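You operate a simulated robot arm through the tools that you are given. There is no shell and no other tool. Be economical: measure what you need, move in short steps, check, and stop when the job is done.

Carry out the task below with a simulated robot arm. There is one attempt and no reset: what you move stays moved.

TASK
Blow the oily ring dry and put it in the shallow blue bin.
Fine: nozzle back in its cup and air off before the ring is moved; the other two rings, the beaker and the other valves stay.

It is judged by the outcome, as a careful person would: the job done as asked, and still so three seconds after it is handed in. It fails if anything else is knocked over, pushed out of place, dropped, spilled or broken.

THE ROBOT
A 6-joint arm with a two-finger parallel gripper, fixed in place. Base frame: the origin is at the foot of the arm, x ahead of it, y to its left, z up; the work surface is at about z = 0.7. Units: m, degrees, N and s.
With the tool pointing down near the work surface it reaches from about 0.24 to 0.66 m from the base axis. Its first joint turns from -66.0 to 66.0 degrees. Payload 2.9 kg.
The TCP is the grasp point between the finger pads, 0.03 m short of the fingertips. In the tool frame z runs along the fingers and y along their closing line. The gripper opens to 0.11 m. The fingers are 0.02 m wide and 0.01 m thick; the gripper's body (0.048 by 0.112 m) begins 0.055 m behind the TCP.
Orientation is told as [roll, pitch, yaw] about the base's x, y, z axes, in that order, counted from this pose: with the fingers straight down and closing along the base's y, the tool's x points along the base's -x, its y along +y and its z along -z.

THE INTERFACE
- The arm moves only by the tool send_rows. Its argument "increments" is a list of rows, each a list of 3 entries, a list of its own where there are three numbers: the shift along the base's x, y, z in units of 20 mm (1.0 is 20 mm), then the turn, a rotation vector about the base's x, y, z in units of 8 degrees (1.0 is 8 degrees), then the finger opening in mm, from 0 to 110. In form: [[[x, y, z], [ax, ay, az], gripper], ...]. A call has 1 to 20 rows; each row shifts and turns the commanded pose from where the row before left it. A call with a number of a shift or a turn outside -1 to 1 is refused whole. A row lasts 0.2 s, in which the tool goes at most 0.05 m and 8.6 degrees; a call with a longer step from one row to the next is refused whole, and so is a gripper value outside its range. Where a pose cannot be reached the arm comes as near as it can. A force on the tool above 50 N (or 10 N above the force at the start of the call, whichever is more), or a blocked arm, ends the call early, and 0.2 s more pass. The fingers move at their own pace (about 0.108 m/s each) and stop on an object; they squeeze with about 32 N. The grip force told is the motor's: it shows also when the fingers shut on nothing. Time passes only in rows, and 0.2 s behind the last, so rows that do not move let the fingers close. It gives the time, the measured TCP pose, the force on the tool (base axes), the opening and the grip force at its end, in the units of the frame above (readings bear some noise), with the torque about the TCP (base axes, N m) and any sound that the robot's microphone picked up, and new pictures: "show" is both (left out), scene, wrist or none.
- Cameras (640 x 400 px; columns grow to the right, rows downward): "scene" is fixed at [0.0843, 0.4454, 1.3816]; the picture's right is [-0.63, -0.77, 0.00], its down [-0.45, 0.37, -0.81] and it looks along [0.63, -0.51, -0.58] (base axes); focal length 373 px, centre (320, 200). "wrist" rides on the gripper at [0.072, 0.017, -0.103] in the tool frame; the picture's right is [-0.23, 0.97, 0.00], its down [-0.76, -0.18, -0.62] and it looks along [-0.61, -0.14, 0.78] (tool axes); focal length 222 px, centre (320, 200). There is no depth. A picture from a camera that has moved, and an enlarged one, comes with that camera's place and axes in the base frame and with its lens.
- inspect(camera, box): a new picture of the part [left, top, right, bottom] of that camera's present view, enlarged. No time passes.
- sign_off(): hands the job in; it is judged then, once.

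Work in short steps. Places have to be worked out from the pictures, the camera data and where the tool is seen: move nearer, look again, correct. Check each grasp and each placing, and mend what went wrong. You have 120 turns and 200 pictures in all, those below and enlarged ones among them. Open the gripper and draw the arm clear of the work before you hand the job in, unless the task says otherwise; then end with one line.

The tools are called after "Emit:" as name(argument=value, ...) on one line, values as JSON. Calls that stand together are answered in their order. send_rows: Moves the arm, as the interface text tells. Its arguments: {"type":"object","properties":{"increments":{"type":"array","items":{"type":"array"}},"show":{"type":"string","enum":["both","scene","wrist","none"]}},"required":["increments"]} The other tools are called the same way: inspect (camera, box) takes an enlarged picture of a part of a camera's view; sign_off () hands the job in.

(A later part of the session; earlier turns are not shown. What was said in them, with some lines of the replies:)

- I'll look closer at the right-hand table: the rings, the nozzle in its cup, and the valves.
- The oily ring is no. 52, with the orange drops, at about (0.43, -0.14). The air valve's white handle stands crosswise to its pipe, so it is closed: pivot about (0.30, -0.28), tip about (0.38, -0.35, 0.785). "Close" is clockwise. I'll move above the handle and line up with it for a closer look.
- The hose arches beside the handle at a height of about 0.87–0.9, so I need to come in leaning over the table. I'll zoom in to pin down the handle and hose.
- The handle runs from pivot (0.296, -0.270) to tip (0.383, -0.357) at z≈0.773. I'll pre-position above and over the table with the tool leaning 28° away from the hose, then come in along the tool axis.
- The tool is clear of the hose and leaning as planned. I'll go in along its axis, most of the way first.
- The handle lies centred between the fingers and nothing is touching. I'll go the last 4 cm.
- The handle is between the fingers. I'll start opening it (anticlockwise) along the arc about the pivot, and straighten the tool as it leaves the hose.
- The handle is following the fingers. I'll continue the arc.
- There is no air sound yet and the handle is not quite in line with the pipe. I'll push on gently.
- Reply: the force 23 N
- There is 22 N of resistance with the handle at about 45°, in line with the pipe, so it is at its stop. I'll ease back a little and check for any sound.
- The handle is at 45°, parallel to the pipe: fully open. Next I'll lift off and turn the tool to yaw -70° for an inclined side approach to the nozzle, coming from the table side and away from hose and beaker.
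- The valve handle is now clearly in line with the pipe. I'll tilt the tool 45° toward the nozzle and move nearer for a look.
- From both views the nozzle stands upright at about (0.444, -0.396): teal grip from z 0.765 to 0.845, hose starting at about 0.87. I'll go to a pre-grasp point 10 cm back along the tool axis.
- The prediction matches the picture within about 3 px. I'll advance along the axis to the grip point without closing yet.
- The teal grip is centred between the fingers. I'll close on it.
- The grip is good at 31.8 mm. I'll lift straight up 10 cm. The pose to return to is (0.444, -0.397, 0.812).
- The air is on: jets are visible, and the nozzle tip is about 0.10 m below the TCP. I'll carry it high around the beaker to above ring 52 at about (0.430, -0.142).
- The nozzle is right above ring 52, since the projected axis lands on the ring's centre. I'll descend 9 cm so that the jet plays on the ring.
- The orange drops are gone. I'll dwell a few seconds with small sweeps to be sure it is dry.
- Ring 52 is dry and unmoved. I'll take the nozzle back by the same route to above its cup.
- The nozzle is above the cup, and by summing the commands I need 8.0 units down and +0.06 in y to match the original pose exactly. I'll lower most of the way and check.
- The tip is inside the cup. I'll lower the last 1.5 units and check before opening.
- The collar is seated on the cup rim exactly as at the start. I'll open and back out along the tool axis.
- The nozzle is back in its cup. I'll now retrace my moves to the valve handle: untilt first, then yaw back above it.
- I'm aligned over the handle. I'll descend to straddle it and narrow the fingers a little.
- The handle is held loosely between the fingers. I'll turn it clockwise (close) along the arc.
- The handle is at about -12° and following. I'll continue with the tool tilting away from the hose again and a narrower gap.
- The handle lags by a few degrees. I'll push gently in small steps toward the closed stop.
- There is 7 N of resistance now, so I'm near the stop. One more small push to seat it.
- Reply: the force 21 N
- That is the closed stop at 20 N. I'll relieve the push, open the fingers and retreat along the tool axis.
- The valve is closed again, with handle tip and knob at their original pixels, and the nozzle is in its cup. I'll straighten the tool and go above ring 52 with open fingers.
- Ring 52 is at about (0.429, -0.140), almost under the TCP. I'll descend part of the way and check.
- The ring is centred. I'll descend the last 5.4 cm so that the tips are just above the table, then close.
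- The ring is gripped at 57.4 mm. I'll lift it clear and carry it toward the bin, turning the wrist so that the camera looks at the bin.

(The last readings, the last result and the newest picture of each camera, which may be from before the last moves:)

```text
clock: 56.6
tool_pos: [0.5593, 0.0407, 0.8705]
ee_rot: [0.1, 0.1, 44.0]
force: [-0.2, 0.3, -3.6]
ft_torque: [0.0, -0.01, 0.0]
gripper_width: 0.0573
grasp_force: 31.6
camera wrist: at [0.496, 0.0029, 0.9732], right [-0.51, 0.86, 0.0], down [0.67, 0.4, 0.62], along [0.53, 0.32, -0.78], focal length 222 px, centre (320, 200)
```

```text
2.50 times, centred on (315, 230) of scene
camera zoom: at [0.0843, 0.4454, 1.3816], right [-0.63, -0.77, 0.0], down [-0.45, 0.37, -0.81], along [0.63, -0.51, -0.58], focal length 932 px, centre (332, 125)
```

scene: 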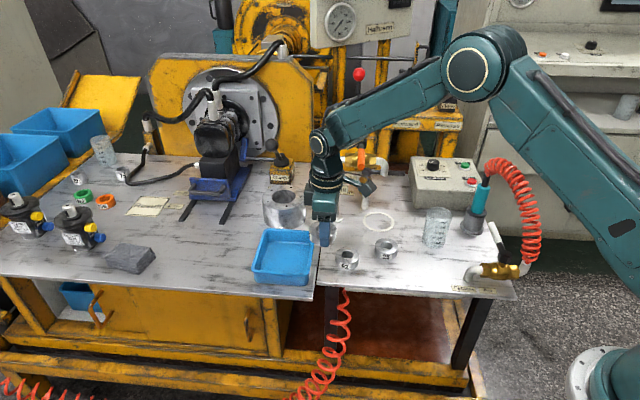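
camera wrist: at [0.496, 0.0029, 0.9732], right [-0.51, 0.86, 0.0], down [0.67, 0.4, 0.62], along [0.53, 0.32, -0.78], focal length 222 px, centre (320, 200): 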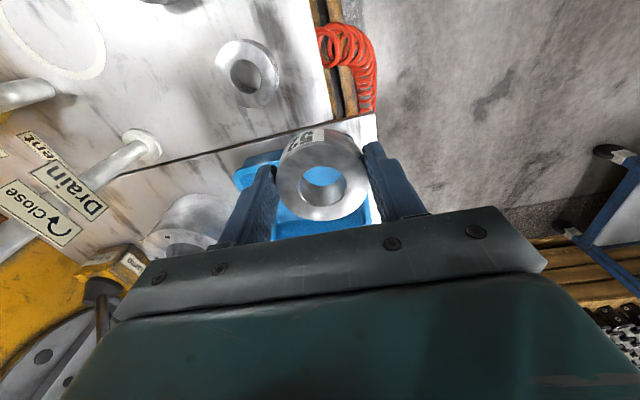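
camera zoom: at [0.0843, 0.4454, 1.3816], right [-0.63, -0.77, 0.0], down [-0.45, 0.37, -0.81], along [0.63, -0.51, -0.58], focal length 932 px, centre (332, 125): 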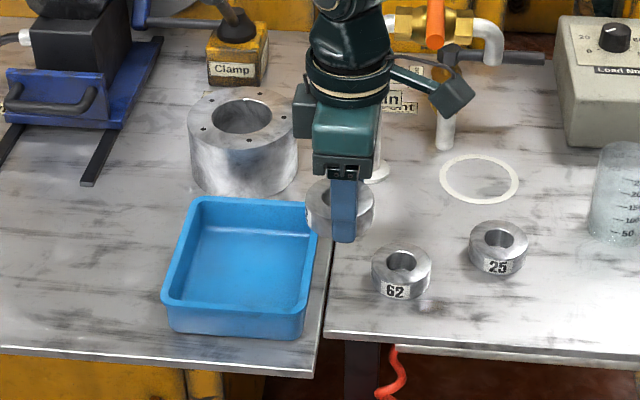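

The ring is held securely. The bin's rim corners give a centre at about (0.67, 0.085), which is just beyond reach, so I'll place the ring at about (0.645, 0.082), well inside the walls. Moving above that point.

Emit:
send_rows(increments=[[[0.86, 0.41, 0], [0, 0, 0], 40], [[0.86, 0.41, 0], [0, 0, 0], 40], [[0.86, 0.41, 0], [0, 0, 0], 40], [[0.86, 0.41, 0], [0, 0, 0], 40], [[0.86, 0.41, 0], [0, 0, 0], 40], [[0, 0, -1], [0, 0, 0], 40], [[0, 0, -1], [0, 0, 0], 40], [[0, 0, -1], [0, 0, 0], 40]])

Emit:
inspect(camera="scene", box=[230, 170, 370, 310])

```text
clock: 58.4
tool_pos: [0.6456, 0.0827, 0.8105]
ee_rot: [0.1, 0.1, 43.7]
force: [0.0, -0.2, -3.4]
ft_torque: [0.01, 0.03, -0.02]
gripper_width: 0.0574
grasp_force: 31.7
camera wrist: at [0.5824, 0.044, 0.9132], right [-0.51, 0.86, 0.0], down [0.67, 0.4, 0.62], along [0.53, 0.32, -0.78], focal length 222 px, centre (320, 200)
```

scene: 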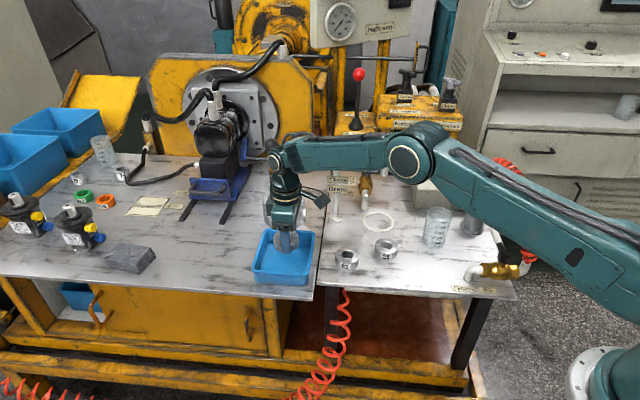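
wrist: 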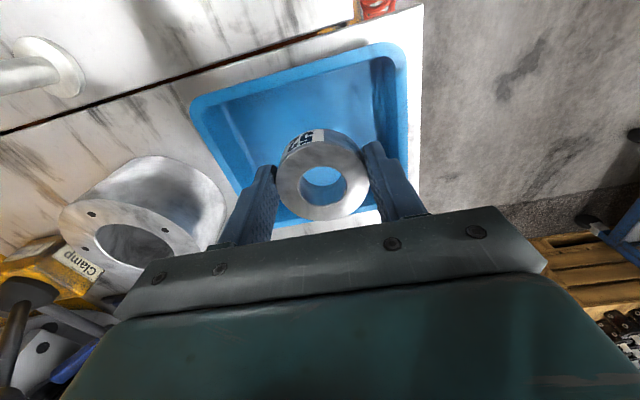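

```text
2.86 times, centred on (300, 240) of scene
camera zoom: at [0.0843, 0.4454, 1.3816], right [-0.63, -0.77, 0.0], down [-0.45, 0.37, -0.81], along [0.63, -0.51, -0.58], focal length 1065 px, centre (377, 86)
```

zoom: 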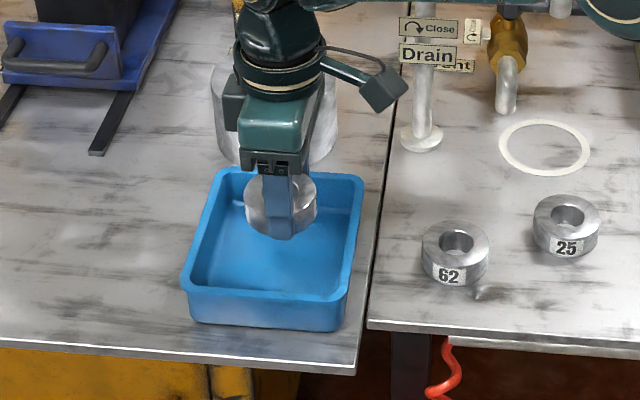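

The ring is well inside the bin outline. I'll lower it to just above the floor.

Emit:
send_rows(increments=[[[0, 0, -1], [0, 0, 0], 40], [[0, 0, -1], [0, 0, 0], 40], [[0, 0, -1], [0, 0, 0], 40], [[0, 0, -0.2], [0, 0, 0], 40], [[0, 0, -0.1], [0, 0, 0], 40], [[0, 0, -0.1], [0, 0, 0], 40]])

Emit:
inspect(camera="scene", box=[230, 170, 370, 310])

```text
clock: 59.8
tool_pos: [0.6466, 0.0812, 0.7421]
ee_rot: [0.2, 0.1, 43.8]
force: [-0.3, -0.8, -3.8]
ft_torque: [-0.01, -0.01, 0.0]
gripper_width: 0.0573
grasp_force: 31.8
camera wrist: at [0.5818, 0.0437, 0.8455], right [-0.51, 0.86, 0.0], down [0.67, 0.4, 0.62], along [0.53, 0.32, -0.78], focal length 222 px, centre (320, 200)
```

scene: 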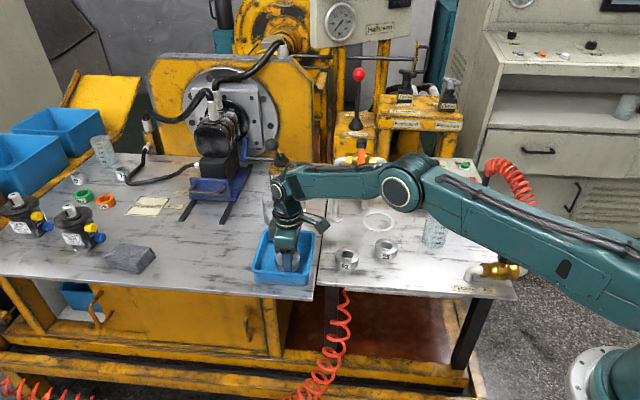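
wrist: 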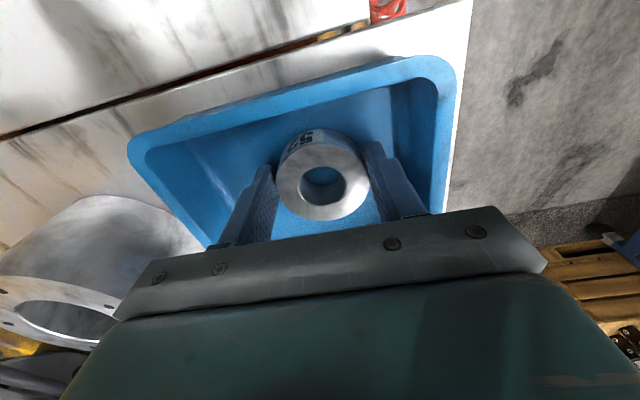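

```text
2.86 times, centred on (300, 240) of scene
camera zoom: at [0.0843, 0.4454, 1.3816], right [-0.63, -0.77, 0.0], down [-0.45, 0.37, -0.81], along [0.63, -0.51, -0.58], focal length 1065 px, centre (377, 86)
```

zoom: 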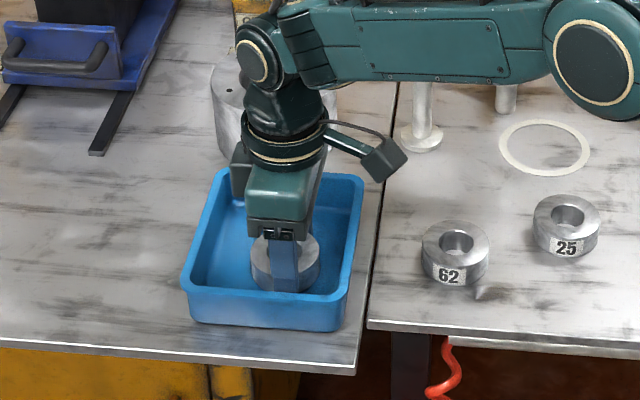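

The ring is inside the bin and not touching yet. I'll lower in 1 mm steps to find the floor.

Emit:
send_rows(increments=[[[0, 0, -0.05], [0, 0, 0], 40], [[0, 0, -0.05], [0, 0, 0], 40], [[0, 0, -0.05], [0, 0, 0], 40]], show="none")

```text
clock: 60.6
tool_pos: [0.6457, 0.0813, 0.7417]
ee_rot: [0.0, -0.2, 43.8]
force: [-6.9, -0.9, 16.9]
ft_torque: [-0.11, 0.51, 0.0]
gripper_width: 0.0573
grasp_force: 32.0
```

The ring is on the floor of the bin. I'll relieve the pressure by 2 mm, open modestly, then rise straight up.

Emit:
send_rows(increments=[[[0, 0, 0.1], [0, 0, 0], 40], [[0, 0, 0], [0, 0, 0], 62], [[0, 0, 0], [0, 0, 0], 68], [[0, 0, 0], [0, 0, 0], 68], [[0, 0, 0.5], [0, 0, 0], 68], [[0, 0, 1], [0, 0, 0], 68], [[0, 0, 1], [0, 0, 0], 68], [[0, 0, 1], [0, 0, 0], 68], [[0, 0, 1], [0, 0, 0], 68], [[0, 0, 1], [0, 0, 0], 68], [[-1, 0, 1], [0, 0, 0], 68], [[-1, 0, 1], [0, 0, 0], 68], [[-1, 0, 1], [0, 0, 0], 68], [[-1, 0, 1], [0, 0, 0], 68], [[-1, -0.5, 1], [0, 0, 0], 68], [[-1, -0.5, 1], [0, 0, 0], 68], [[-1, -0.5, 0], [0, 0, 0], 68], [[-1, -0.5, 0], [0, 0, 0], 68]])

Emit:
inspect(camera="scene", box=[230, 170, 370, 310])

Emit:
inspect(camera="scene", box=[330, 140, 560, 310])

```text
clock: 64.4
tool_pos: [0.4839, 0.0416, 0.972]
ee_rot: [0.1, 0.1, 43.8]
force: [0.6, -0.3, 0.0]
ft_torque: [0.02, -0.01, -0.02]
gripper_width: 0.068
grasp_force: 0.0
camera wrist: at [0.421, 0.0034, 1.0743], right [-0.51, 0.86, 0.0], down [0.67, 0.4, 0.62], along [0.54, 0.32, -0.78], focal length 222 px, centre (320, 200)
```

scene: 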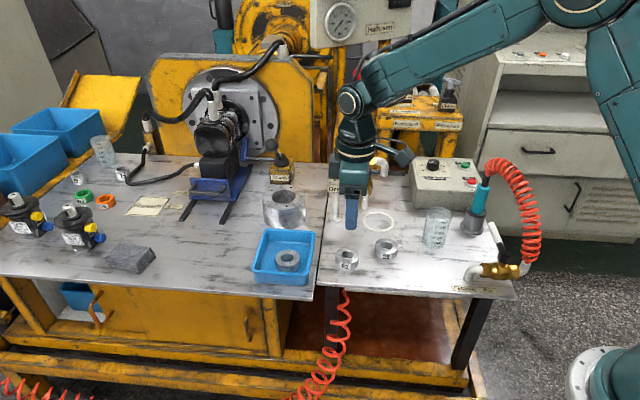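
wrist: 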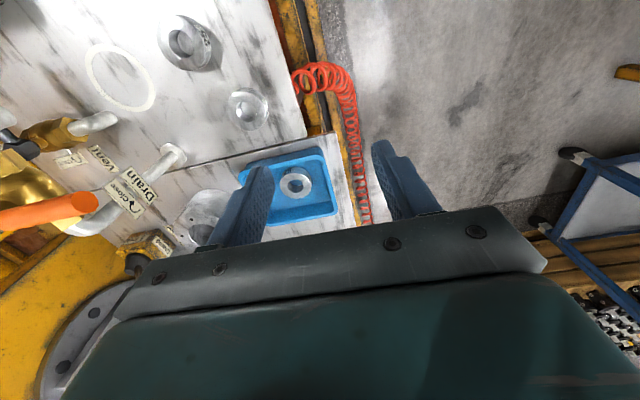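

```text
2.86 times, centred on (300, 240) of scene
camera zoom: at [0.0843, 0.4454, 1.3816], right [-0.63, -0.77, 0.0], down [-0.45, 0.37, -0.81], along [0.63, -0.51, -0.58], focal length 1065 px, centre (377, 86)
```

zoom: 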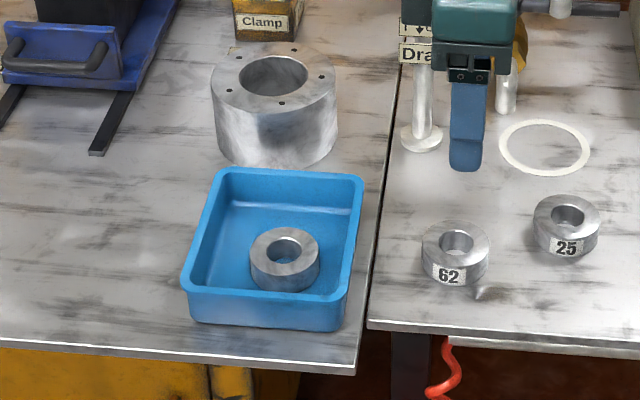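

```text
2.35 times, centred on (445, 225) of scene
camera zoom: at [0.0843, 0.4454, 1.3816], right [-0.63, -0.77, 0.0], down [-0.45, 0.37, -0.81], along [0.63, -0.51, -0.58], focal length 877 px, centre (26, 141)
```

zoom: 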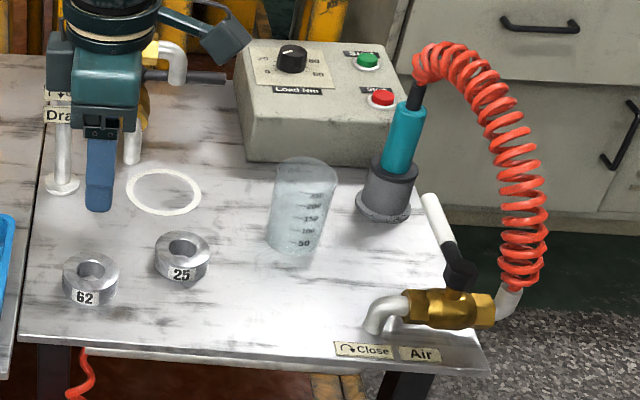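

The dry ring lies flat in the shallow bin, the nozzle is in its cup, the air valve is closed, and everything else is where it was. The gripper is open and clear, so I'm handing in.

Emit:
sign_off()

```text
The job is handed in.
```

Ring 52 was blown dry and is now in the shallow blue bin; the nozzle was back in its cup and the air off before the ring was moved, and the other rings, the beaker and the other valves were not touched.
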